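You operate a simulated robot arm through the tools that you are given. There is no shell and no other tool. Be economical: measure what you need, move in short steps, check, and stop when the job is done.

Carry out the task below with a simulated robot arm. There is one attempt and no reset: what you move stays moved.

TASK
Push the white fuse carrier to its contacts, test it on FUSE, bin it as shown and switch off.
Fine: good in green, blown in red.
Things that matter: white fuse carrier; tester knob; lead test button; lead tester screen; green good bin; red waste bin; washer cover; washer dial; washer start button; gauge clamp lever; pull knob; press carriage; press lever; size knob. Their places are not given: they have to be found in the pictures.

It is judged by the outcome, as a careful person would: the job done as asked, and still so three seconds after it is handed in. It fails if anything else is knocked over, pushed out of place, dropped, spilled or broken.

THE ROBOT
A 6-joint arm with a two-finger parallel gripper, fixed in place. Base frame: the origin is at the foot of the arm, x ahead of it, y to its left, z up; the work surface is at about z = 880. Lengths are in mm, angles in degrees, forces in N, time in s.
With the tool pointing down near the work surface it reaches from about 260 to 660 mm from the base axis. Its first joint turns from -66.0 to 66.0 degrees. Payload 2.9 kg.
Tool frame: the origin (TCP) lies between the finger pads and is the grasp point; the fingertips stand 30 mm ahead of it; z points along the fingers, y is the line along which they close. The gripper opens to 110 mm. The fingers are 20 mm wide and 10 mm thick; the gripper's body (48 by 112 mm) begins 55 mm behind the TCP.
Orientation is told as [roll, pitch, yaw] about the base's x, y, z axes, in that order, counted from this pose: with the fingers straight down and closing along the base's y, the tool's x points along the base's -x, its y along +y and its z along -z.

THE INTERFACE
- The arm moves only by the tool apply_moves. Its argument "deltas" is a list of rows, each a list of 3 entries, a list of its own where there are three numbers: the shift along the tool's x, y, z in mm, then the turn, a rotation vector about the tool's x, y, z in degrees, then the closure, from 0 (fully open) to 1 (shut). In form: [[[dx, dy, dz], [rx, ry, rz], hand], ...]. A call has 1 to 20 rows; each row shifts and turns the commanded pose from where the row before left it, along the tool's axes as they then stand. A row lasts 0.2 s, in which the tool goes at most 50 mm and 8.6 degrees; a call with a longer step from one row to the next is refused whole, and so is a gripper value outside its range. A pose out of reach is approached as far as the arm can. The call stops where the force on the tool passes 40 N (or 10 N more than at its start, if that is more) or the arm is blocked; 0.2 s more then pass. The fingers move at their own pace (about 108 mm/s each) and stop on an object; they squeeze with about 43 N. The grip force told is the motor's: it shows also when the fingers shut on nothing. Time passes only in rows, and 0.2 s behind the last, so rows that do not move let the fingers close. It gives the time, the measured TCP pose, the force on the tool (base axes), the opening and the grip force at its end, in the units of the frame above (readings bear some noise).
- Cameras (640 x 400 px; columns grow to the right, rows downward): "scene" is fixed at [72.9, 423.1, 1405.8]; the picture's right is [-0.82, -0.57, 0.00], its down [-0.20, 0.29, -0.94] and it looks along [0.53, -0.77, -0.35] (base axes); focal length 312 px, centre (320, 200). "wrist" rides on the gripper at [-36, 0, -57] in the tool frame; the picture's right is [0.00, -1.00, 0.00], its down [0.97, 0.00, -0.24] and it looks along [0.24, 0.00, 0.97] (tool axes); focal length 218 px, centre (320, 200).
- grab_frame(camera): a new picture of that camera. No time passes.
- point_at(camera, pixels): for up to 12 pixels [column, row] of the newest picture of that camera ("zoom" is the newest enlarged one), the place [x, y, z] in the base frame of the surface seen there, good to about 3 mm. No time passes.
- zoom(camera, box): a new picture of the part [left, top, right, bottom] of that camera's present view, enlarged. No time passes.
- finish_job(): hands the job in; it is judged then, once.

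Work in short steps. Measure before you move; look again where a grasp or a placing could have gone wrong, and mend it. You have 80 turns and 34 pictures in all, the two below and enlarged ones among them. Open the gripper and draw the arm clear of the work before you hand the job in, unless the task says otherwise; then end with one line.

The tools are called after "Request:" by a JSON object that holds its "api" and its "payload". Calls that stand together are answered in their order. apply_moves: Moves the arm, as the interface text tells. Its arguments: {"type":"object","properties":{"deltas":{"type":"array"}},"required":["deltas"]} The other tools are called the same way: grab_frame (camera) takes a picture; point_at (camera, pixels) gives the place of the surface under pixels of a picture; zoom (camera, box) takes an enlarged picture of a part of a camera's view; finish_job () hands the job in.

At the start:

```text
t: 0.0
position: [263.6, -281.7, 1268.5]
tcp_rot: [0.0, 0.1, 0.0]
ft_force: [0.7, 0.6, 0.3]
finger_gap: 110.2
grasp_force: 0.1
```

scene: 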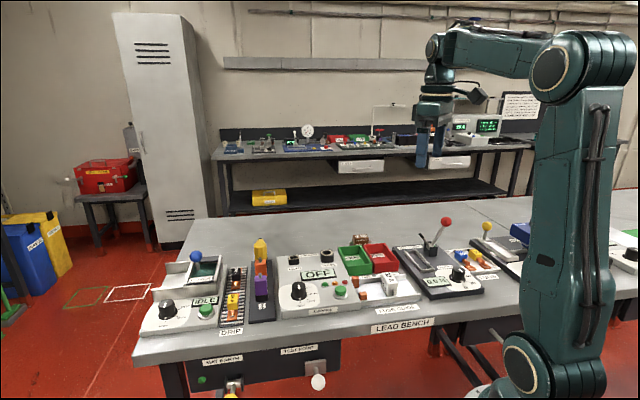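
wrist: 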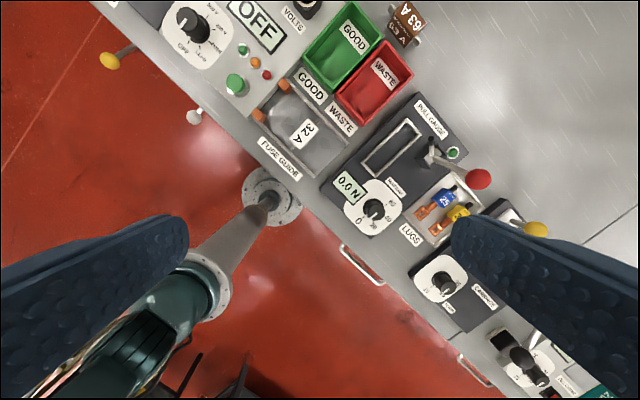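

I zoom on the tester and fuse guide in both views to read labels.

Request:
{"api": "zoom", "payload": {"camera": "scene", "box": [260, 225, 440, 338]}}

Request:
{"api": "zoom", "payload": {"camera": "wrist", "box": [140, 0, 440, 188]}}

```text
3.54 times, centred on (350, 282) of scene
```

zoom: 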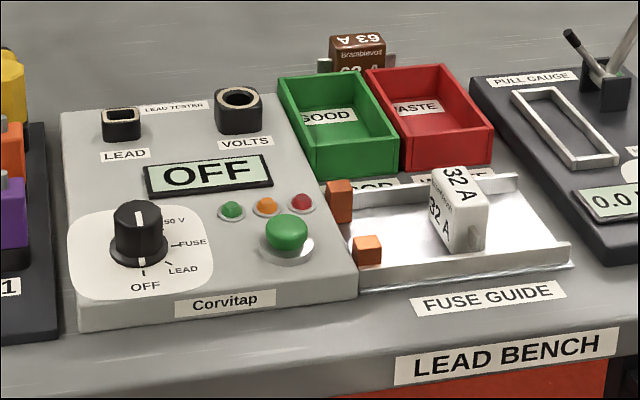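

```text
2.13 times, centred on (290, 94) of wrist
```

zoom: 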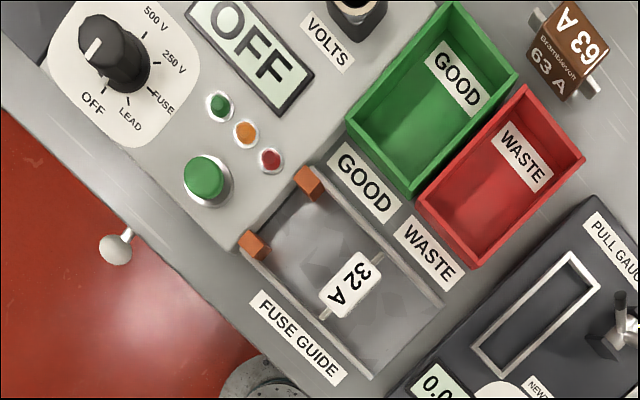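

Zoom image is the wrist's; I measure the key points in it: contacts, carrier, knob, button, labels.

Request:
{"api": "point_at", "payload": {"camera": "zoom", "pixels": [[309, 183], [256, 244], [350, 284], [322, 312], [378, 258], [204, 176], [92, 50], [128, 62], [92, 103], [130, 120], [162, 103], [174, 64]]}}

Request:
{"api": "point_at", "payload": {"camera": "wrist", "pixels": [[341, 50], [376, 84], [374, 41], [335, 94], [303, 135], [290, 125], [262, 120], [314, 176], [350, 140], [193, 25], [430, 158], [404, 20]]}}

Request:
{"api": "point_at", "payload": {"camera": "scene", "pixels": [[299, 284], [299, 294], [340, 291], [389, 276], [388, 290], [377, 263], [353, 259], [355, 280], [362, 296]]}}

```text
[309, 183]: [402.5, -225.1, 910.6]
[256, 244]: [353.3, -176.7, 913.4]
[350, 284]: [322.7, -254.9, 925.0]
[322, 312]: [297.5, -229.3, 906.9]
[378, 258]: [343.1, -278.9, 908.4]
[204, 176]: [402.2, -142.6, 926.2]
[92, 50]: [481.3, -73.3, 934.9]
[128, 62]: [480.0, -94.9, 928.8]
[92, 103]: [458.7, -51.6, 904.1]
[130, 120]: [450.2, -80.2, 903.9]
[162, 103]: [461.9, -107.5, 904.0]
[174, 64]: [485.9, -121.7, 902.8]
```

```text
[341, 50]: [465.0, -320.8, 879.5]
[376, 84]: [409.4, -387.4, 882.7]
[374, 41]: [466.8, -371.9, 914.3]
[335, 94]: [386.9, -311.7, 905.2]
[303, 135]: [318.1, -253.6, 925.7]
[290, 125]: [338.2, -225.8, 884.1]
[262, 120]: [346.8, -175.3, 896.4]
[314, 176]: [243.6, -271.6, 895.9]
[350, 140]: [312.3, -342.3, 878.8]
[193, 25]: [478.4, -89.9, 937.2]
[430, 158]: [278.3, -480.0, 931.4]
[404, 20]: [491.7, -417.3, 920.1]
```

```text
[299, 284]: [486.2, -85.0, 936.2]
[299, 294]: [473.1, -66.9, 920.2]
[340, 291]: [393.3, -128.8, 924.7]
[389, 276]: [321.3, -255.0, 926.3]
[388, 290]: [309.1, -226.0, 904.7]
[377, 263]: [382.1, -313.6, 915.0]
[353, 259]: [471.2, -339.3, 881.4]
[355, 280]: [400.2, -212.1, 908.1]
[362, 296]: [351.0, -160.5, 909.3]
```

The carrier sits at about (321,-255), and the contacts at (402,-225) and (353,-177), so the push direction is (+0.71,+0.71). I turn 45° and descend behind the carrier with the fingers closed, still above it.

Request:
{"api": "apply_moves", "payload": {"deltas": [[[0, 0, 43], [0, 0, 7.5], 1], [[0, 0, 43], [0, 0, 7.5], 1], [[0, 0, 43], [0, 0, 7.5], 1], [[0, 0, 43], [0, 0, 7.5], 1], [[0, 0, 43], [0, 0, 7.5], 1], [[0, 0, 33], [0, 0, 7.5], 1], [[-21.7, 14.2, 0], [0, 0, 0], 1], [[0, 0, 0], [0, 0, 0], 1]]}}

Request:
{"api": "grab_frame", "payload": {"camera": "wrist"}}

```text
t: 1.8
position: [290.0, -287.1, 1020.2]
tcp_rot: [-0.1, 0.0, -45.1]
ft_force: [-0.3, -0.1, -0.3]
finger_gap: 0.0
grasp_force: 37.8
```

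```text
29 pictures are left
```

wrist: 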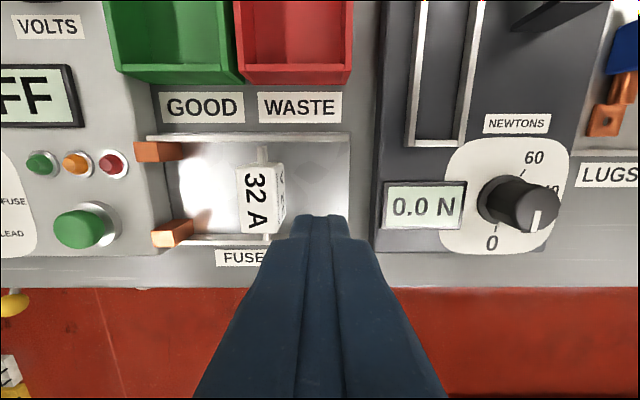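

Aligned with the guide. I measure the body edges, contacts and guide floor.

Request:
{"api": "point_at", "payload": {"camera": "wrist", "pixels": [[238, 200], [274, 200], [264, 166], [264, 232], [284, 195], [262, 151], [180, 152], [190, 232], [165, 190], [200, 190], [320, 170], [320, 137]]}}

```text
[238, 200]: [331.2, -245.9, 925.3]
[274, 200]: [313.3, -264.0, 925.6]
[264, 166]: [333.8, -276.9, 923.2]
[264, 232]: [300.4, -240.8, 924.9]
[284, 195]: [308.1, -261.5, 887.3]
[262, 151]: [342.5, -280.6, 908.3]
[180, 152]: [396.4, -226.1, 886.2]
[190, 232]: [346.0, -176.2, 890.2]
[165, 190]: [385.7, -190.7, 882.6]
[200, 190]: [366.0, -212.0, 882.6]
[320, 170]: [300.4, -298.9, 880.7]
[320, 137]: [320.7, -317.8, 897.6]
```

The body spans u≈35–60 along the push axis, and the fingers' front is at u≈12. I descend to tip z≈890 and push 70 mm along tool +y.

Request:
{"api": "apply_moves", "payload": {"deltas": [[[0, 0, 35], [0, 0, 0], 1], [[0, 0, 35], [0, 0, 0], 1], [[0, 0, 30], [0, 0, 0], 1], [[0, 0, 0], [0, 0, 0], 1]]}}

Request:
{"api": "apply_moves", "payload": {"deltas": [[[0, 8, 0], [0, 0, 0], 1], [[0, 8, 0], [0, 0, 0], 1], [[0, 6, 0], [0, 0, 0], 1], [[0, 6, 0], [0, 0, 0], 1], [[0, 6, 0], [0, 0, 0], 1], [[0, 6, 0], [0, 0, 0], 1], [[0, 6, 0], [0, 0, 0], 1], [[0, 6, 0], [0, 0, 0], 1], [[0, 6, 0], [0, 0, 0], 1], [[0, 6, 0], [0, 0, 0], 1], [[0, 6, 0], [0, 0, 0], 1]]}}

Request:
{"api": "grab_frame", "payload": {"camera": "wrist"}}

```text
t: 2.8
position: [288.2, -286.5, 919.8]
tcp_rot: [-0.1, 0.0, -45.0]
ft_force: [-0.5, 0.6, 0.7]
finger_gap: 0.0
grasp_force: 37.5
```

```text
t: 5.2
position: [337.8, -237.2, 920.0]
tcp_rot: [0.0, 0.0, -45.0]
ft_force: [0.3, -1.2, 1.0]
finger_gap: 0.0
grasp_force: 37.6
```

```text
28 pictures are left
```

wrist: 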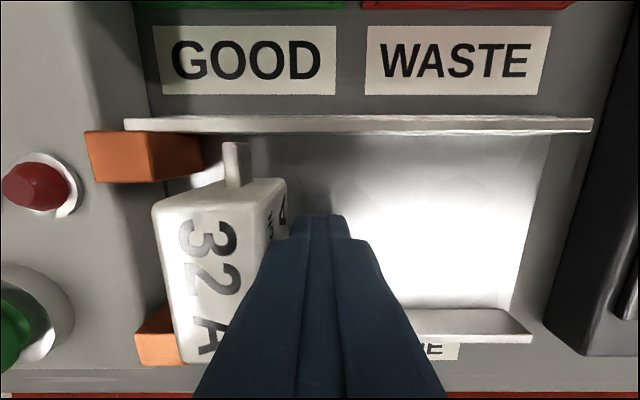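

The blade is a few mm from the contact (204 vs 223 px). I push on in small steps until force rises.

Request:
{"api": "apply_moves", "payload": {"deltas": [[[0, 2, 0], [0, 0, 0], 1], [[0, 2, 0], [0, 0, 0], 1], [[0, 2, 0], [0, 0, 0], 1], [[0, 1, 0], [0, 0, 0], 1], [[0, 0, 0], [0, 0, 0], 1]]}}

Request:
{"api": "grab_frame", "payload": {"camera": "wrist"}}

```text
t: 6.4
position: [342.8, -233.6, 919.8]
tcp_rot: [-0.1, 0.0, -45.1]
ft_force: [-0.2, -0.1, 0.2]
finger_gap: 0.0
grasp_force: 37.6
```

```text
27 pictures are left
```

wrist: 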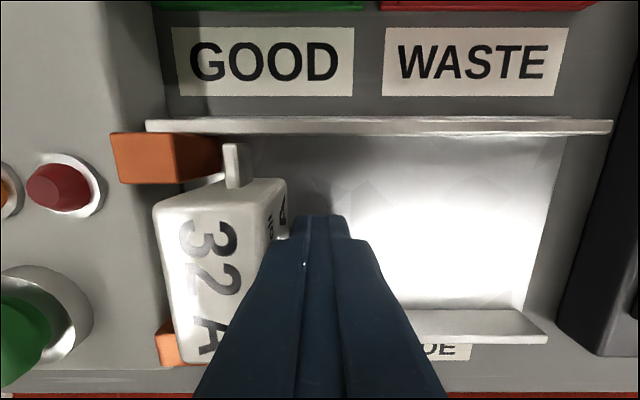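

Nearly touching, with no force yet; 1 mm steps onward.

Request:
{"api": "apply_moves", "payload": {"deltas": [[[0, 1, 0], [0, 0, 0], 1], [[0, 1, 0], [0, 0, 0], 1], [[0, 1, 0], [0, 0, 0], 1], [[0, 0, 0], [0, 0, 0], 1]]}}

```text
t: 7.4
position: [344.3, -230.3, 921.4]
tcp_rot: [-0.3, -0.1, -45.0]
ft_force: [-1.0, -0.7, 0.2]
finger_gap: 0.0
grasp_force: 38.2
```

Request:
{"api": "apply_moves", "payload": {"deltas": [[[0, 1, 0], [0, 0, 0], 1], [[0, 1, 0], [0, 0, 0], 1], [[0, 0, 0], [0, 0, 0], 1]]}}

Request:
{"api": "grab_frame", "payload": {"camera": "wrist"}}

```text
t: 8.2
position: [346.5, -228.9, 919.7]
tcp_rot: [-0.1, -0.1, -45.0]
ft_force: [0.0, -0.1, -0.2]
finger_gap: 0.0
grasp_force: 37.7
```

```text
26 pictures are left
```

wrist: 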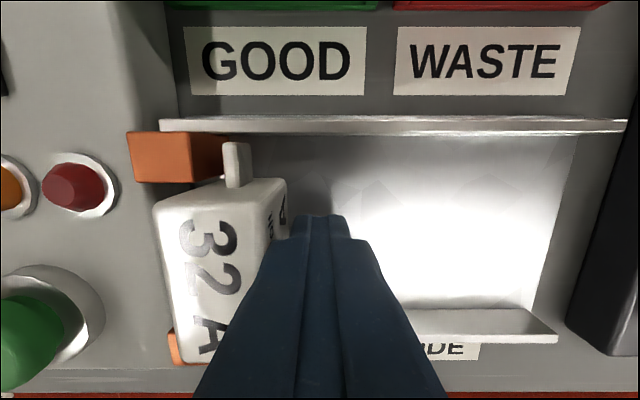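

Blade appears to be at the contact, but there is no force reading; I continue until it resists.

Request:
{"api": "apply_moves", "payload": {"deltas": [[[0, 1, 0], [0, 0, 0], 1], [[0, 1, 0], [0, 0, 0], 1], [[0, 0, 0], [0, 0, 0], 1]]}}

Request:
{"api": "zoom", "payload": {"camera": "wrist", "box": [100, 100, 340, 250]}}

```text
t: 9.0
position: [347.7, -227.4, 920.0]
tcp_rot: [-0.1, 0.0, -45.0]
ft_force: [-1.0, 0.0, -0.4]
finger_gap: 0.3
grasp_force: 37.8
```

```text
2.67 times, centred on (220, 175) of wrist
```

zoom: 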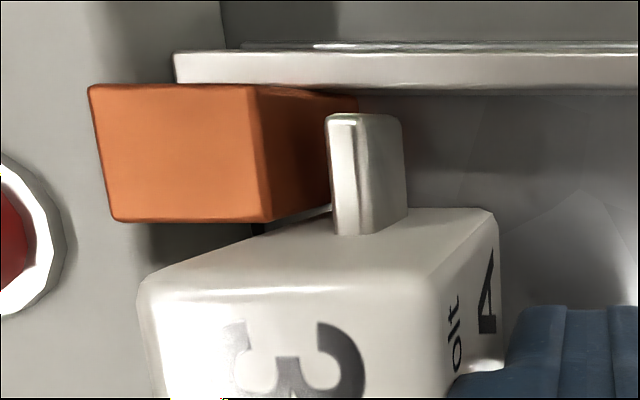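

Contact face at blade height is still about 6 mm from the blade. I continue in 1 mm steps.

Request:
{"api": "apply_moves", "payload": {"deltas": [[[0, 1, 0], [0, 0, 0], 1], [[0, 1, 0], [0, 0, 0], 1], [[0, 1, 0], [0, 0, 0], 1], [[0, 1, 0], [0, 0, 0], 1], [[0, 0, 0], [0, 0, 0], 1]]}}

Request:
{"api": "apply_moves", "payload": {"deltas": [[[0, 1, 0], [0, 0, 0], 1], [[0, 1, 0], [0, 0, 0], 1], [[0, 0, 0], [0, 0, 0], 1]]}}

Request:
{"api": "zoom", "payload": {"camera": "wrist", "box": [100, 100, 340, 250]}}

```text
t: 10.2
position: [350.5, -225.2, 920.2]
tcp_rot: [-0.1, 0.0, -45.1]
ft_force: [-0.5, -0.7, 0.6]
finger_gap: 0.0
grasp_force: 37.9
```

```text
t: 11.0
position: [351.5, -223.9, 919.6]
tcp_rot: [-0.1, 0.0, -45.1]
ft_force: [-8.0, -5.7, 2.7]
finger_gap: 0.0
grasp_force: 37.7
```

```text
2.67 times, centred on (220, 175) of wrist
```

zoom: 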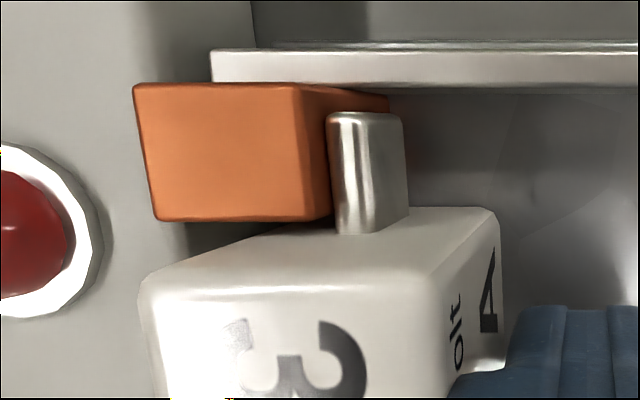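

Force rose to ~10 N with the blade against the contact: seated. I back off, rise, and go over the knob with the gripper open.

Request:
{"api": "apply_moves", "payload": {"deltas": [[[0, -8, 0], [0, 0, 0], 1], [[0, 0, -45], [0, 0, 0], 1], [[0, 0, -45], [0, 0, 0], 1], [[0, 0, -40], [0, 0, 0], 0.5], [[2, 49, 0], [0, 0, 0], 0.5], [[2, 49, 0], [0, 0, 0], 0.5], [[2, 49, 0], [0, 0, 0], 0.5], [[1, 49, 0], [0, 0, 0], 0.5], [[0, 0, 0], [0, 0, 0], 0.5]]}}

Request:
{"api": "grab_frame", "payload": {"camera": "wrist"}}

```text
t: 13.0
position: [481.2, -84.0, 1048.5]
tcp_rot: [-0.2, -0.1, -45.0]
ft_force: [-0.4, 0.4, 0.6]
finger_gap: 55.0
grasp_force: 0.1
```

```text
23 pictures are left
```

wrist: 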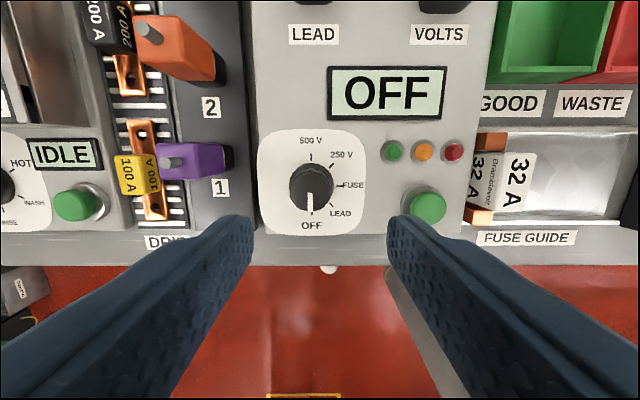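

The dial ticks are 45° apart; FUSE is 90° counterclockwise from OFF. I measure the knob and button.

Request:
{"api": "point_at", "payload": {"camera": "wrist", "pixels": [[294, 187], [330, 187], [311, 172], [310, 205], [312, 188], [344, 185], [311, 157], [427, 203], [424, 208], [160, 165], [175, 160], [222, 165]]}}

Request:
{"api": "zoom", "payload": {"camera": "wrist", "box": [240, 120, 400, 220]}}

```text
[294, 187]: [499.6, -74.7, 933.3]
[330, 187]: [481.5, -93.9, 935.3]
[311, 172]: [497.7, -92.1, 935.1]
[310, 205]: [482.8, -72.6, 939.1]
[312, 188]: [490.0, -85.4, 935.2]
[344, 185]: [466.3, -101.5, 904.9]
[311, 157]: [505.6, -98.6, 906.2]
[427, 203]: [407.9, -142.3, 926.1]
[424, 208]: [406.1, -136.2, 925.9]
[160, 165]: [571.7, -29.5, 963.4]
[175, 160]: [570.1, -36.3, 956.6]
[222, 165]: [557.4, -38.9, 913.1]
```

```text
4.00 times, centred on (320, 170) of wrist
```

zoom: 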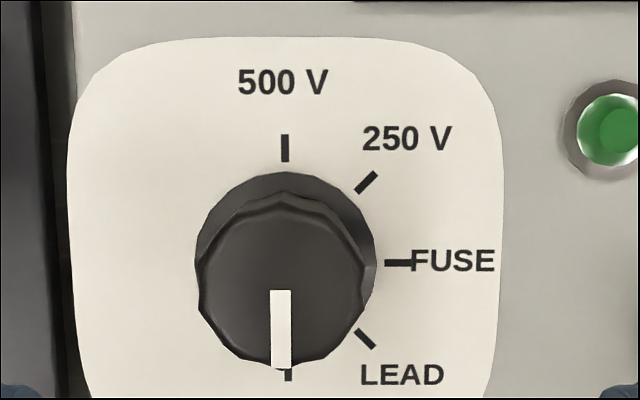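

Knob axis is at about (487,-81), top z 937. I centre over it, descend to TCP z 942, and grip.

Request:
{"api": "apply_moves", "payload": {"deltas": [[[-2.3, 6.3, 30], [0, 0, 0], 0.5], [[0, 0, 38], [0, 0, 0], 0.5], [[0, 0, 38], [0, 0, 0], 0.5], [[0, 0, 0], [0, 0, 0], 0.5], [[0, 0, 0], [0, 0, 0], 0.85], [[0, 0, 0], [0, 0, 0], 0.85], [[0, 0, 0], [0, 0, 0], 0.85]]}}

```text
t: 14.6
position: [487.3, -79.8, 943.9]
tcp_rot: [0.0, -0.1, -44.8]
ft_force: [17.5, 14.5, -10.2]
finger_gap: 33.4
grasp_force: 44.7
```

The side force (+u, ~22 N) shows the knob axis slightly further along tool +y; I shift 1 mm to relieve it.

Request:
{"api": "apply_moves", "payload": {"deltas": [[[0, 1, 0], [0, 0, 0], 0.85], [[0, 0, 0], [0, 0, 0], 0.85]]}}

```text
t: 15.2
position: [486.3, -80.8, 944.7]
tcp_rot: [0.0, 0.0, -45.0]
ft_force: [16.5, 17.7, -6.7]
finger_gap: 33.9
grasp_force: 45.0
```

Request:
{"api": "apply_moves", "payload": {"deltas": [[[0, 2, 0], [0, 0, 0], 0.85], [[0, 0, 0], [0, 0, 0], 0.85]]}}

```text
t: 15.8
position: [488.0, -79.8, 944.0]
tcp_rot: [-0.2, 0.2, -45.0]
ft_force: [3.8, 7.2, 2.5]
finger_gap: 33.4
grasp_force: 44.9
```

Force dropped to 8 N. I turn counterclockwise 90° about the tool axis.

Request:
{"api": "apply_moves", "payload": {"deltas": [[[0, 0, 0], [0, 0, -7.5], 0.85], [[0, 0, 0], [0, 0, -7.5], 0.85], [[0, 0, 0], [0, 0, -7.5], 0.85], [[0, 0, 0], [0, 0, -7.5], 0.85]]}}

Request:
{"api": "zoom", "payload": {"camera": "scene", "box": [260, 225, 440, 338]}}

```text
t: 16.8
position: [487.3, -79.2, 945.2]
tcp_rot: [0.0, 0.0, -14.8]
ft_force: [-4.4, 13.5, 18.8]
finger_gap: 33.6
grasp_force: 45.1
```

```text
3.54 times, centred on (350, 282) of scene
```

zoom: 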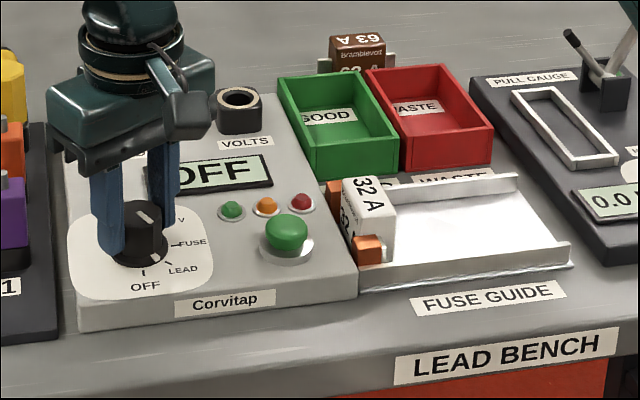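

The knob is turning. I go on with the remaining 60°, in steps.

Request:
{"api": "apply_moves", "payload": {"deltas": [[[0, 0, 0], [0, 0, -7.5], 0.85], [[0, 0, 0], [0, 0, -7.5], 0.85], [[0, 0, 0], [0, 0, -7.5], 0.85], [[0, 0, 0], [0, 0, -7.5], 0.85]]}}

Request:
{"api": "apply_moves", "payload": {"deltas": [[[0, 0, 0], [0, 0, -7.5], 0.85], [[0, 0, 0], [0, 0, -7.5], 0.85], [[0, 0, 0], [0, 0, -7.5], 0.85], [[0, 0, 0], [0, 0, -7.5], 0.85], [[0, 0, 0], [0, 0, 0], 0.85]]}}

Request:
{"api": "zoom", "payload": {"camera": "scene", "box": [260, 225, 440, 338]}}

```text
t: 17.8
position: [488.1, -79.7, 944.1]
tcp_rot: [0.2, 0.0, 15.5]
ft_force: [-8.2, 25.7, 23.6]
finger_gap: 33.5
grasp_force: 45.0
```

```text
t: 19.0
position: [487.8, -78.7, 944.8]
tcp_rot: [0.1, 0.0, 45.3]
ft_force: [-14.7, 28.2, 25.5]
finger_gap: 33.7
grasp_force: 45.6
```

```text
3.54 times, centred on (350, 282) of scene
```

zoom: 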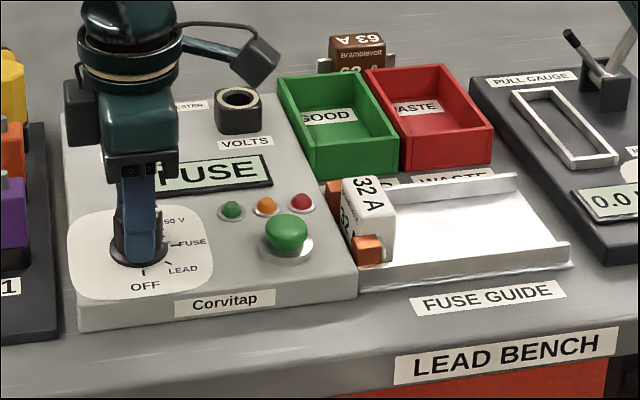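

Screen shows FUSE. I release, rise, close the fingers, and move above the green test button at ~(405,-141).

Request:
{"api": "apply_moves", "payload": {"deltas": [[[0, 0, 0], [0, 0, 0], 0.5], [[0, 0, 0], [0, 0, 0], 0.5], [[0, 0, -40], [0, 0, 0], 0.5], [[0, 0, -40], [0, 0, 0], 0.5], [[34, 5, 0], [0, 0, 0], 1], [[34, 5, 0], [0, 0, 0], 1], [[34, 4.5, 0], [0, 0, 0], 1], [[0, 0, 0], [0, 0, 0], 1]]}}

Request:
{"api": "grab_frame", "payload": {"camera": "wrist"}}

```text
t: 20.8
position: [406.1, -140.9, 1023.7]
tcp_rot: [0.2, 0.2, 45.1]
ft_force: [0.6, -0.6, -0.4]
finger_gap: 0.0
grasp_force: 38.3
```

```text
19 pictures are left
```

wrist: 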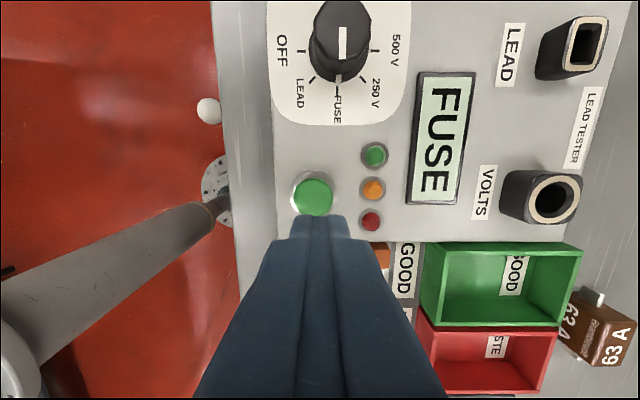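

Request:
{"api": "point_at", "payload": {"camera": "wrist", "pixels": [[313, 195], [313, 182], [313, 209], [297, 196], [329, 196], [300, 185]]}}

```text
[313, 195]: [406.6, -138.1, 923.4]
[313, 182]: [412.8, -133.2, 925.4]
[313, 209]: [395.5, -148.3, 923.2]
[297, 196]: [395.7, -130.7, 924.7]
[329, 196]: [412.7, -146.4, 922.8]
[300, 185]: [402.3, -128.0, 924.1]
```

TCP is centred on the button (top z≈925). I descend to just above, then press in small steps.

Request:
{"api": "apply_moves", "payload": {"deltas": [[[0.7, 1, 30], [0, 0, 0], 1], [[0, 0, 35], [0, 0, 0], 1], [[0, 0, 2], [0, 0, 0], 1], [[0, 0, 2], [0, 0, 0], 1], [[0, 0, 1.5], [0, 0, 0], 1], [[0, 0, 0], [0, 0, 0], 1]]}}

Request:
{"api": "zoom", "payload": {"camera": "scene", "box": [260, 225, 440, 338]}}

```text
t: 22.2
position: [404.0, -143.0, 952.3]
tcp_rot: [0.0, 0.0, 45.0]
ft_force: [0.7, -0.4, 2.1]
finger_gap: 0.2
grasp_force: 37.5
```

```text
3.54 times, centred on (350, 282) of scene
```

zoom: 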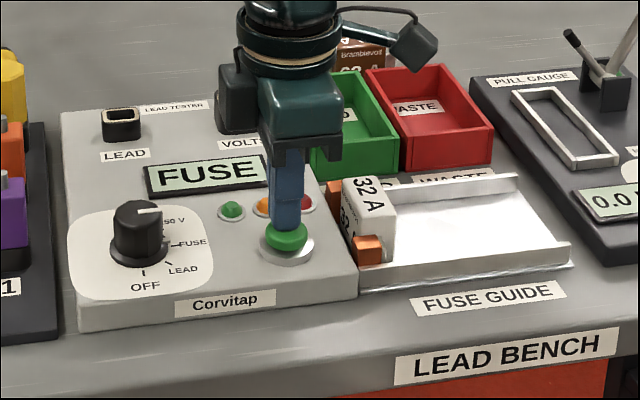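

Just touching (2 N). I press further.

Request:
{"api": "apply_moves", "payload": {"deltas": [[[0, 0, 1.5], [0, 0, 0], 1], [[0, 0, 1], [0, 0, 0], 1], [[0, 0, 1], [0, 0, 0], 1], [[0, 0, 0], [0, 0, 0], 1]]}}

Request:
{"api": "zoom", "payload": {"camera": "scene", "box": [260, 225, 440, 338]}}

```text
t: 23.2
position: [405.6, -142.4, 949.7]
tcp_rot: [0.1, 0.1, 44.9]
ft_force: [1.2, 1.0, 3.4]
finger_gap: 0.5
grasp_force: 37.8
```

```text
3.54 times, centred on (350, 282) of scene
```

zoom: 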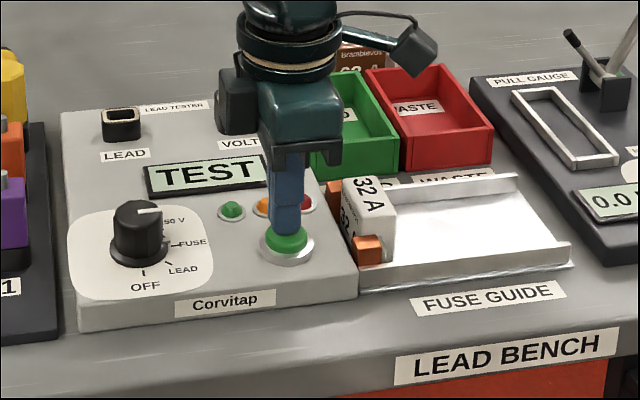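

TEST has begun. I hold the button for a few seconds and read.

Request:
{"api": "apply_moves", "payload": {"deltas": [[[0, 0, 0], [0, 0, 0], 1], [[0, 0, 0], [0, 0, 0], 1], [[0, 0, 0], [0, 0, 0], 1], [[0, 0, 0], [0, 0, 0], 1], [[0, 0, 0], [0, 0, 0], 1], [[0, 0, 0], [0, 0, 0], 1], [[0, 0, 0], [0, 0, 0], 1], [[0, 0, 0], [0, 0, 0], 1], [[0, 0, 0], [0, 0, 0], 1], [[0, 0, 0], [0, 0, 0], 1]]}}

Request:
{"api": "zoom", "payload": {"camera": "scene", "box": [260, 225, 440, 338]}}

```text
t: 25.4
position: [404.9, -142.0, 949.2]
tcp_rot: [0.1, 0.1, 45.0]
ft_force: [0.8, 0.2, 2.4]
finger_gap: 0.1
grasp_force: 38.0
```

```text
3.54 times, centred on (350, 282) of scene
```

zoom: 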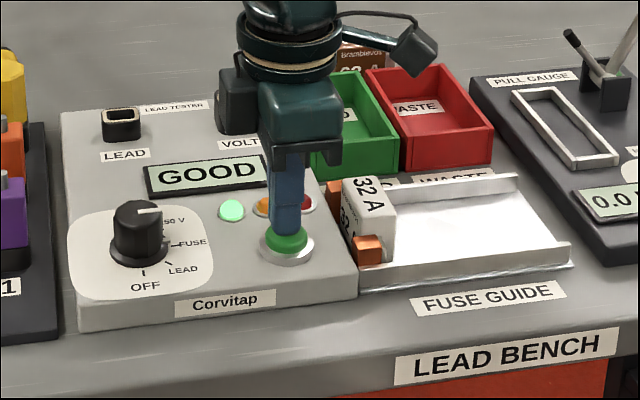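

GOOD with the green lamp lit: goes in the green bin. I lift off, turn back to yaw -45°, open, and hover over the carrier.

Request:
{"api": "apply_moves", "payload": {"deltas": [[[0, 0, -40], [0, 0, 0], 1], [[0, 0, -40], [0, 0, 0], 1], [[0, 0, 0], [0, 0, 7.5], 1], [[0, 0, 0], [0, 0, 7.5], 1], [[0, 0, 0], [0, 0, 7.5], 1], [[0, 0, 0], [0, 0, 7.5], 1], [[0, 0, 0], [0, 0, 7.5], 1], [[0, 0, 0], [0, 0, 7.5], 1], [[0, 0, 0], [0, 0, 7.5], 1], [[0, 0, 0], [0, 0, 7.5], 1], [[0, 0, 0], [0, 0, 7.5], 1], [[0, 0, 0], [0, 0, 7.5], 1], [[0, 0, 0], [0, 0, 7.5], 0.6], [[0, 0, 0], [0, 0, 7.5], 0.6], [[-10, -36, 0], [0, 0, 0], 0.6], [[-10, -37, 0], [0, 0, 0], 0.6], [[0, 0, 0], [0, 0, 0], 0.6]]}}

Request:
{"api": "grab_frame", "payload": {"camera": "wrist"}}

```text
t: 29.0
position: [366.8, -208.1, 1029.6]
tcp_rot: [0.0, 0.0, -45.0]
ft_force: [0.0, 0.0, -0.1]
finger_gap: 44.1
grasp_force: 0.0
```

```text
15 pictures are left
```

wrist: 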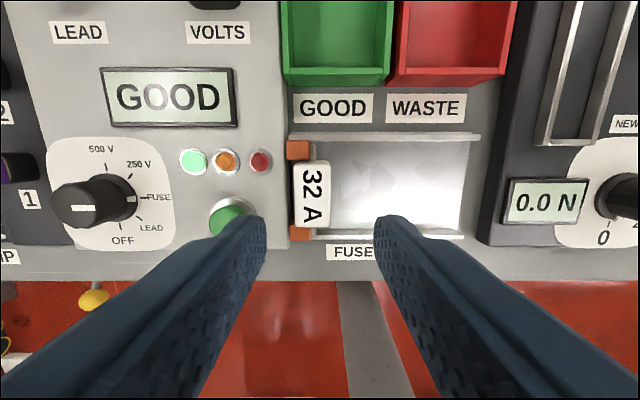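

Request:
{"api": "point_at", "payload": {"camera": "wrist", "pixels": [[293, 195], [327, 195], [310, 163], [310, 226], [285, 195], [260, 160], [285, 74], [388, 75], [293, 40], [380, 40], [340, 40], [340, 72]]}}

Request:
{"api": "point_at", "payload": {"camera": "scene", "pixels": [[338, 247], [362, 245], [373, 268], [349, 274], [358, 262]]}}

```text
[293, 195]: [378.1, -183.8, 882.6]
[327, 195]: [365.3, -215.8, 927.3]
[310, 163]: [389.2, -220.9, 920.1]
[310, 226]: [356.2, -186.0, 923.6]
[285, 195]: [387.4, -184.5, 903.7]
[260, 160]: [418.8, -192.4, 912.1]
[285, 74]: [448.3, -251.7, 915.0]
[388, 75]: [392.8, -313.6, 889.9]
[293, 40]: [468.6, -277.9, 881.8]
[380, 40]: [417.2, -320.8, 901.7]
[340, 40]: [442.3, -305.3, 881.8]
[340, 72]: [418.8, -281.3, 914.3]
```

```text
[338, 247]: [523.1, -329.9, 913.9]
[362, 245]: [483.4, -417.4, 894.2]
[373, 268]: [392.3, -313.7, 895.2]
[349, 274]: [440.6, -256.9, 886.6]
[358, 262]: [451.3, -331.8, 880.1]
```

Carrier body centre is at u≈118.5, v≈407; it needs +6 mm along tool y. I descend to TCP z≈939 (tips above the tester top at 904) and grip.

Request:
{"api": "apply_moves", "payload": {"deltas": [[[0, 6.3, 30], [0, 0, 0], 0.6], [[0, 0, 30], [0, 0, 0], 0.6], [[0, 0, 30], [0, 0, 0], 0.6], [[0, 0, 0], [0, 0, 0], 0.6]]}}

Request:
{"api": "grab_frame", "payload": {"camera": "wrist"}}

```text
t: 30.0
position: [371.3, -205.0, 939.2]
tcp_rot: [-0.1, 0.0, -44.9]
ft_force: [-1.1, -0.2, 0.1]
finger_gap: 44.1
grasp_force: 0.0
```

```text
14 pictures are left
```

wrist: 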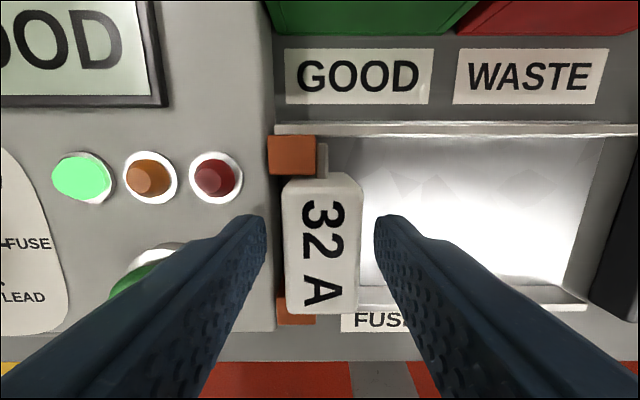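

Fingers straddle the body evenly. Close.

Request:
{"api": "apply_moves", "payload": {"deltas": [[[0, 0, 0], [0, 0, 0], 0.7], [[0, 0, 0], [0, 0, 0], 0.8], [[0, 0, 0], [0, 0, 0], 0.9], [[0, 0, 0], [0, 0, 0], 0.9]]}}

```text
t: 31.0
position: [372.2, -203.7, 938.8]
tcp_rot: [0.0, 0.0, -45.1]
ft_force: [-4.9, -6.0, -0.6]
finger_gap: 27.2
grasp_force: 42.8
```

Gripped at 27 mm. I back away 3 mm from the contacts and lift.

Request:
{"api": "apply_moves", "payload": {"deltas": [[[0, -3, 0], [0, 0, 0], 0.9], [[0, 0, -15], [0, 0, 0], 0.9], [[0, 0, -30], [0, 0, 0], 0.9], [[0, 0, -35], [0, 0, 0], 0.9], [[0, 0, 0], [0, 0, 0], 0.9]]}}

Request:
{"api": "grab_frame", "payload": {"camera": "wrist"}}

```text
t: 32.2
position: [370.4, -206.1, 1020.1]
tcp_rot: [-0.1, 0.0, -45.0]
ft_force: [0.2, -0.3, -1.1]
finger_gap: 27.0
grasp_force: 43.2
```

```text
13 pictures are left
```

wrist: 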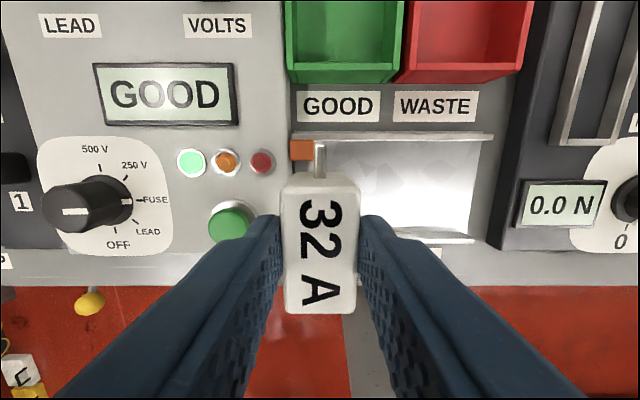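

Held firmly. I carry it over the green bin (tool x -141, y -16).

Request:
{"api": "apply_moves", "payload": {"deltas": [[[-30, -4, 0], [0, 0, 0], 0.9], [[-38, -4, 0], [0, 0, 0], 0.9], [[-38, -4, 0], [0, 0, 0], 0.9], [[-35, -4, 0], [0, 0, 0], 0.9], [[0, 0, 0], [0, 0, 0], 0.9], [[0, 0, 0], [0, 0, 0], 0.9]]}}

Request:
{"api": "grab_frame", "payload": {"camera": "wrist"}}

Request:
{"api": "grab_frame", "payload": {"camera": "scene"}}

```text
t: 33.6
position: [457.8, -316.0, 1020.6]
tcp_rot: [-0.1, 0.0, -45.1]
ft_force: [-0.5, 0.5, -1.3]
finger_gap: 27.3
grasp_force: 42.6
```

```text
12 pictures are left
```

wrist: 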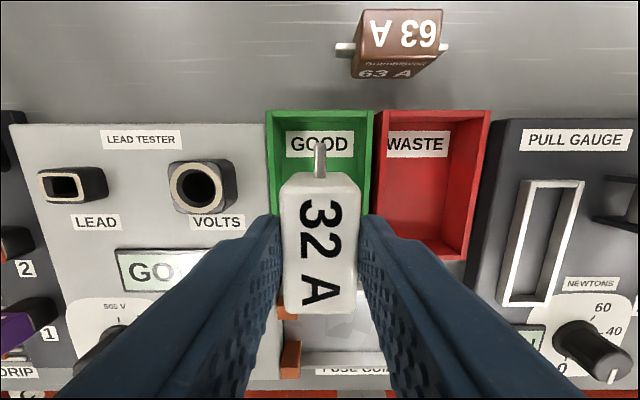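

```text
11 pictures are left
```

scene: 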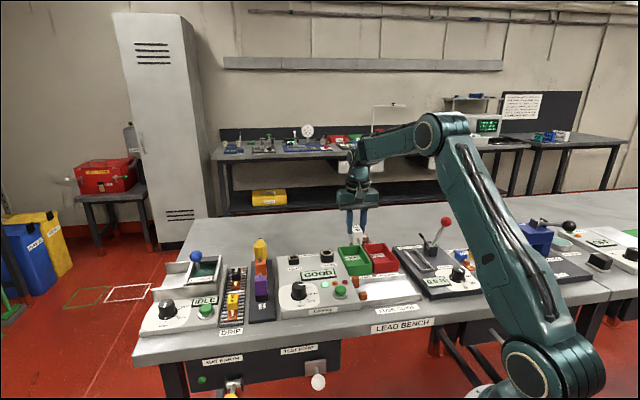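

Request:
{"api": "point_at", "payload": {"camera": "wrist", "pixels": [[269, 150], [370, 150], [320, 113], [277, 150], [362, 165], [482, 130], [320, 131]]}}

```text
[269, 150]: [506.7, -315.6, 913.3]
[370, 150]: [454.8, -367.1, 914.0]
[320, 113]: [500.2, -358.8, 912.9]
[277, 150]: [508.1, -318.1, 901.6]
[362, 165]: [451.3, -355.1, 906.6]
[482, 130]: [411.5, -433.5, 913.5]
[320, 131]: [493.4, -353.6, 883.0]
```

Bin centre is at u≈98.5, v≈551; the carrier is well over it. I lower to TCP ≈ 941 and check the force.

Request:
{"api": "apply_moves", "payload": {"deltas": [[[-2, -1.5, 25], [0, 0, 0], 0.9], [[0, 0, 25], [0, 0, 0], 0.9], [[0, 0, 20], [0, 0, 0], 0.9], [[0, 0, 6], [0, 0, 0], 0.9], [[0, 0, 2], [0, 0, 0], 0.9], [[0, 0, 0], [0, 0, 0], 0.9]]}}

```text
t: 35.0
position: [459.2, -319.7, 941.8]
tcp_rot: [-0.1, -0.1, -45.0]
ft_force: [0.4, 0.8, -2.2]
finger_gap: 27.1
grasp_force: 43.0
```

Request:
{"api": "apply_moves", "payload": {"deltas": [[[0, 0, 1], [0, 0, 0], 0.9], [[0, 0, 1], [0, 0, 0], 0.9], [[0, 0, 0], [0, 0, 0], 0.9]]}}

```text
t: 35.8
position: [458.2, -320.0, 940.8]
tcp_rot: [-0.1, 0.0, -44.9]
ft_force: [1.0, 0.1, -2.3]
finger_gap: 27.2
grasp_force: 43.4
```

No floor contact yet, within ~2 mm. One more step, then release gently and rise.

Request:
{"api": "apply_moves", "payload": {"deltas": [[[0, 0, 1], [0, 0, 0], 0.9], [[0, 0, 1], [0, 0, 0], 0.9], [[0, 0, 0], [0, 0, 0], 0.9]]}}

Request:
{"api": "apply_moves", "payload": {"deltas": [[[0, 0, 0], [0, 0, 0], 0.7], [[0, 0, 0], [0, 0, 0], 0.66], [[0, 0, 0], [0, 0, 0], 0.66], [[0, 0, -20], [0, 0, 0], 0.66], [[0, 0, -40], [0, 0, 0], 0.66], [[0, 0, -40], [0, 0, 0], 0.66], [[0, 0, 0], [0, 0, 0], 0.66]]}}

Request:
{"api": "grab_frame", "payload": {"camera": "wrist"}}

```text
t: 36.6
position: [458.9, -318.7, 940.1]
tcp_rot: [0.0, 0.0, -44.9]
ft_force: [-3.4, 2.3, 14.5]
finger_gap: 27.1
grasp_force: 43.2
```

```text
t: 38.2
position: [458.1, -319.4, 1037.4]
tcp_rot: [0.0, 0.0, -45.0]
ft_force: [0.1, 0.2, -0.4]
finger_gap: 37.4
grasp_force: 0.1
```

```text
10 pictures are left
```

wrist: 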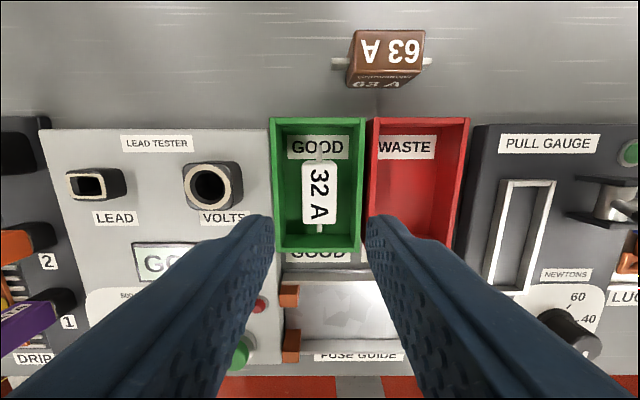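

Carrier rests in the green bin. Now back to the knob: travel high, turning to yaw +45°.

Request:
{"api": "apply_moves", "payload": {"deltas": [[[29, 38, 0], [0, 0, 0], 0.5], [[29, 38, 0], [0, 0, 0], 0.5], [[30, 38, 0], [0, 0, 0], 0.5], [[30, 38, 0], [0, 0, 0], 0.5], [[30.3, 38.7, 0], [0, 0, 0], 0.5], [[0, 0, 0], [0, 0, -7.5], 0.5], [[0, 0, 0], [0, 0, -7.5], 0.5], [[0, 0, 0], [0, 0, -7.5], 0.5], [[0, 0, 0], [0, 0, -7.5], 0.5], [[0, 0, 0], [0, 0, -7.5], 0.5], [[0, 0, 0], [0, 0, -7.5], 0.5], [[0, 0, 0], [0, 0, -7.5], 0.5], [[0, 0, 0], [0, 0, -7.5], 0.5], [[0, 0, 0], [0, 0, -7.5], 0.5], [[0, 0, 0], [0, 0, -7.5], 0.5], [[0, 0, 0], [0, 0, -7.5], 0.5], [[0, 0, 0], [0, 0, -7.5], 0.5], [[0, 0, 0], [0, 0, 0], 0.5]]}}

Request:
{"api": "grab_frame", "payload": {"camera": "wrist"}}

```text
t: 42.0
position: [489.2, -80.1, 1039.1]
tcp_rot: [0.1, 0.1, 45.1]
ft_force: [-0.2, -0.2, -0.9]
finger_gap: 54.8
grasp_force: 0.0
```

```text
9 pictures are left
```

wrist: 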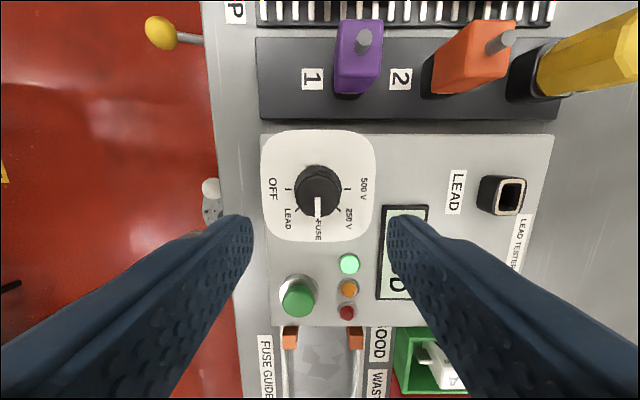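

Centred on the knob. Descend and grip.

Request:
{"api": "apply_moves", "payload": {"deltas": [[[0, 0, 32], [0, 0, 0], 0.5], [[0, 0, 32], [0, 0, 0], 0.5], [[0, 0, 31], [0, 0, 0], 0.5], [[0, 0, 0], [0, 0, 0], 0.5], [[0, 0, 0], [0, 0, 0], 0.75], [[0, 0, 0], [0, 0, 0], 0.85], [[0, 0, 0], [0, 0, 0], 0.85]]}}

```text
t: 43.6
position: [487.3, -78.1, 941.3]
tcp_rot: [0.1, 0.0, 45.1]
ft_force: [-10.5, 10.3, -0.2]
finger_gap: 33.8
grasp_force: 45.0
```

A side force of 15 N along tool +y; I ease 1.5 mm that way, then turn clockwise in steps.

Request:
{"api": "apply_moves", "payload": {"deltas": [[[0, 1.5, 0], [0, 0, 0], 0.85], [[0, 0, 0], [0, 0, 7.5], 0.85], [[0, 0, 0], [0, 0, 7.5], 0.85], [[0, 0, 0], [0, 0, 7.5], 0.85], [[0, 0, 0], [0, 0, 7.5], 0.85]]}}

Request:
{"api": "apply_moves", "payload": {"deltas": [[[0, 0, 0], [0, 0, 7.5], 0.85], [[0, 0, 0], [0, 0, 7.5], 0.85], [[0, 0, 0], [0, 0, 7.5], 0.85], [[0, 0, 0], [0, 0, 7.5], 0.85]]}}

Request:
{"api": "apply_moves", "payload": {"deltas": [[[0, 0, 0], [0, 0, 7.5], 0.85], [[0, 0, 0], [0, 0, 7.5], 0.85], [[0, 0, 0], [0, 0, 7.5], 0.85], [[0, 0, 0], [0, 0, 7.5], 0.85], [[0, 0, 0], [0, 0, 0], 0.85]]}}

Request:
{"api": "zoom", "payload": {"camera": "scene", "box": [260, 225, 440, 338]}}

```text
t: 44.8
position: [486.7, -79.3, 942.3]
tcp_rot: [-0.1, 0.0, 14.9]
ft_force: [0.9, -1.4, -14.8]
finger_gap: 33.4
grasp_force: 44.3
```

```text
t: 45.8
position: [487.2, -77.8, 941.3]
tcp_rot: [-0.1, 0.0, -15.3]
ft_force: [2.0, -9.7, -19.4]
finger_gap: 33.6
grasp_force: 45.0
```

```text
t: 47.0
position: [486.5, -79.0, 942.8]
tcp_rot: [-0.1, 0.0, -45.4]
ft_force: [-0.7, -22.8, -22.3]
finger_gap: 33.4
grasp_force: 45.1
```

```text
3.54 times, centred on (350, 282) of scene
```

zoom: 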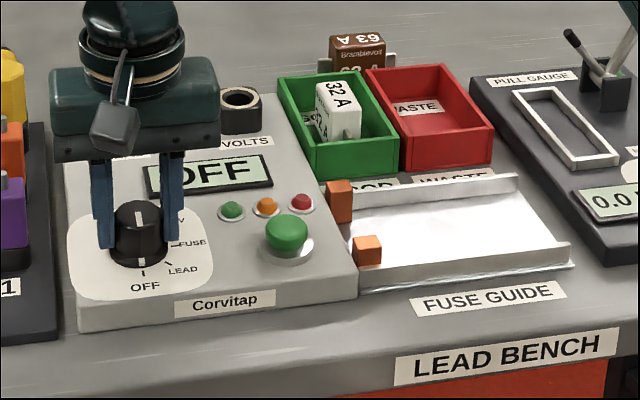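

Screen reads OFF and the carrier is in the green bin. I release, rise and open.

Request:
{"api": "apply_moves", "payload": {"deltas": [[[0, 0, 0], [0, 0, 0], 0.5], [[0, 0, 0], [0, 0, 0], 0.5], [[0, 0, -40], [0, 0, 0], 0.5], [[0, 0, -45], [0, 0, 0], 0.5], [[0, 0, -45], [0, 0, 0], 0.5], [[0, 0, -45], [0, 0, 0], 0], [[0, 0, -30], [0, 0, 0], 0], [[0, 0, 0], [0, 0, 0], 0], [[0, 0, 0], [0, 0, 0], 0], [[0, 0, 0], [0, 0, 0], 0]]}}

Request:
{"api": "grab_frame", "payload": {"camera": "wrist"}}

Request:
{"api": "zoom", "payload": {"camera": "scene", "box": [130, 200, 530, 400]}}

```text
t: 49.2
position: [487.7, -78.3, 1147.5]
tcp_rot: [-0.1, 0.0, -44.9]
ft_force: [-0.2, -0.2, 0.8]
finger_gap: 109.9
grasp_force: 0.1
```

```text
7 pictures are left
```

wrist: 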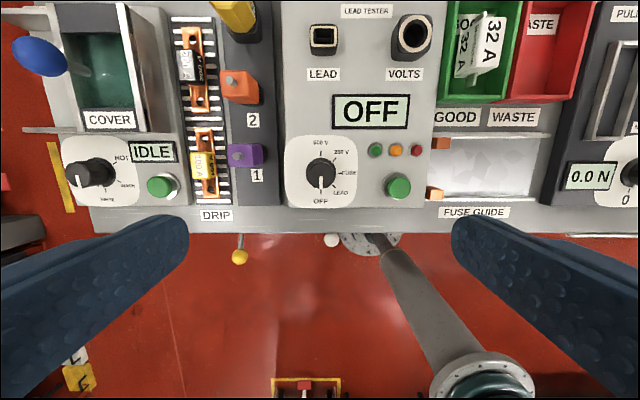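

```text
1.60 times, centred on (330, 300) of scene
```

zoom: 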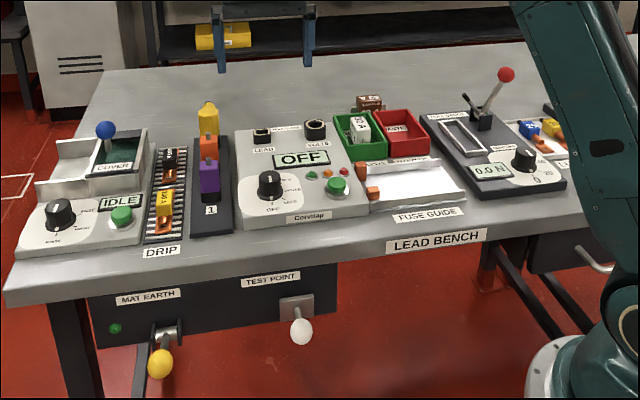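

Everything is in place, the tester is OFF and the arm is clear.

Request:
{"api": "finish_job", "payload": {}}

```text
The job is handed in.
```

The white 32 A fuse carrier was pushed to its contacts and read GOOD on FUSE; it is now in the green bin, the tester is switched off, and the job is handed in.
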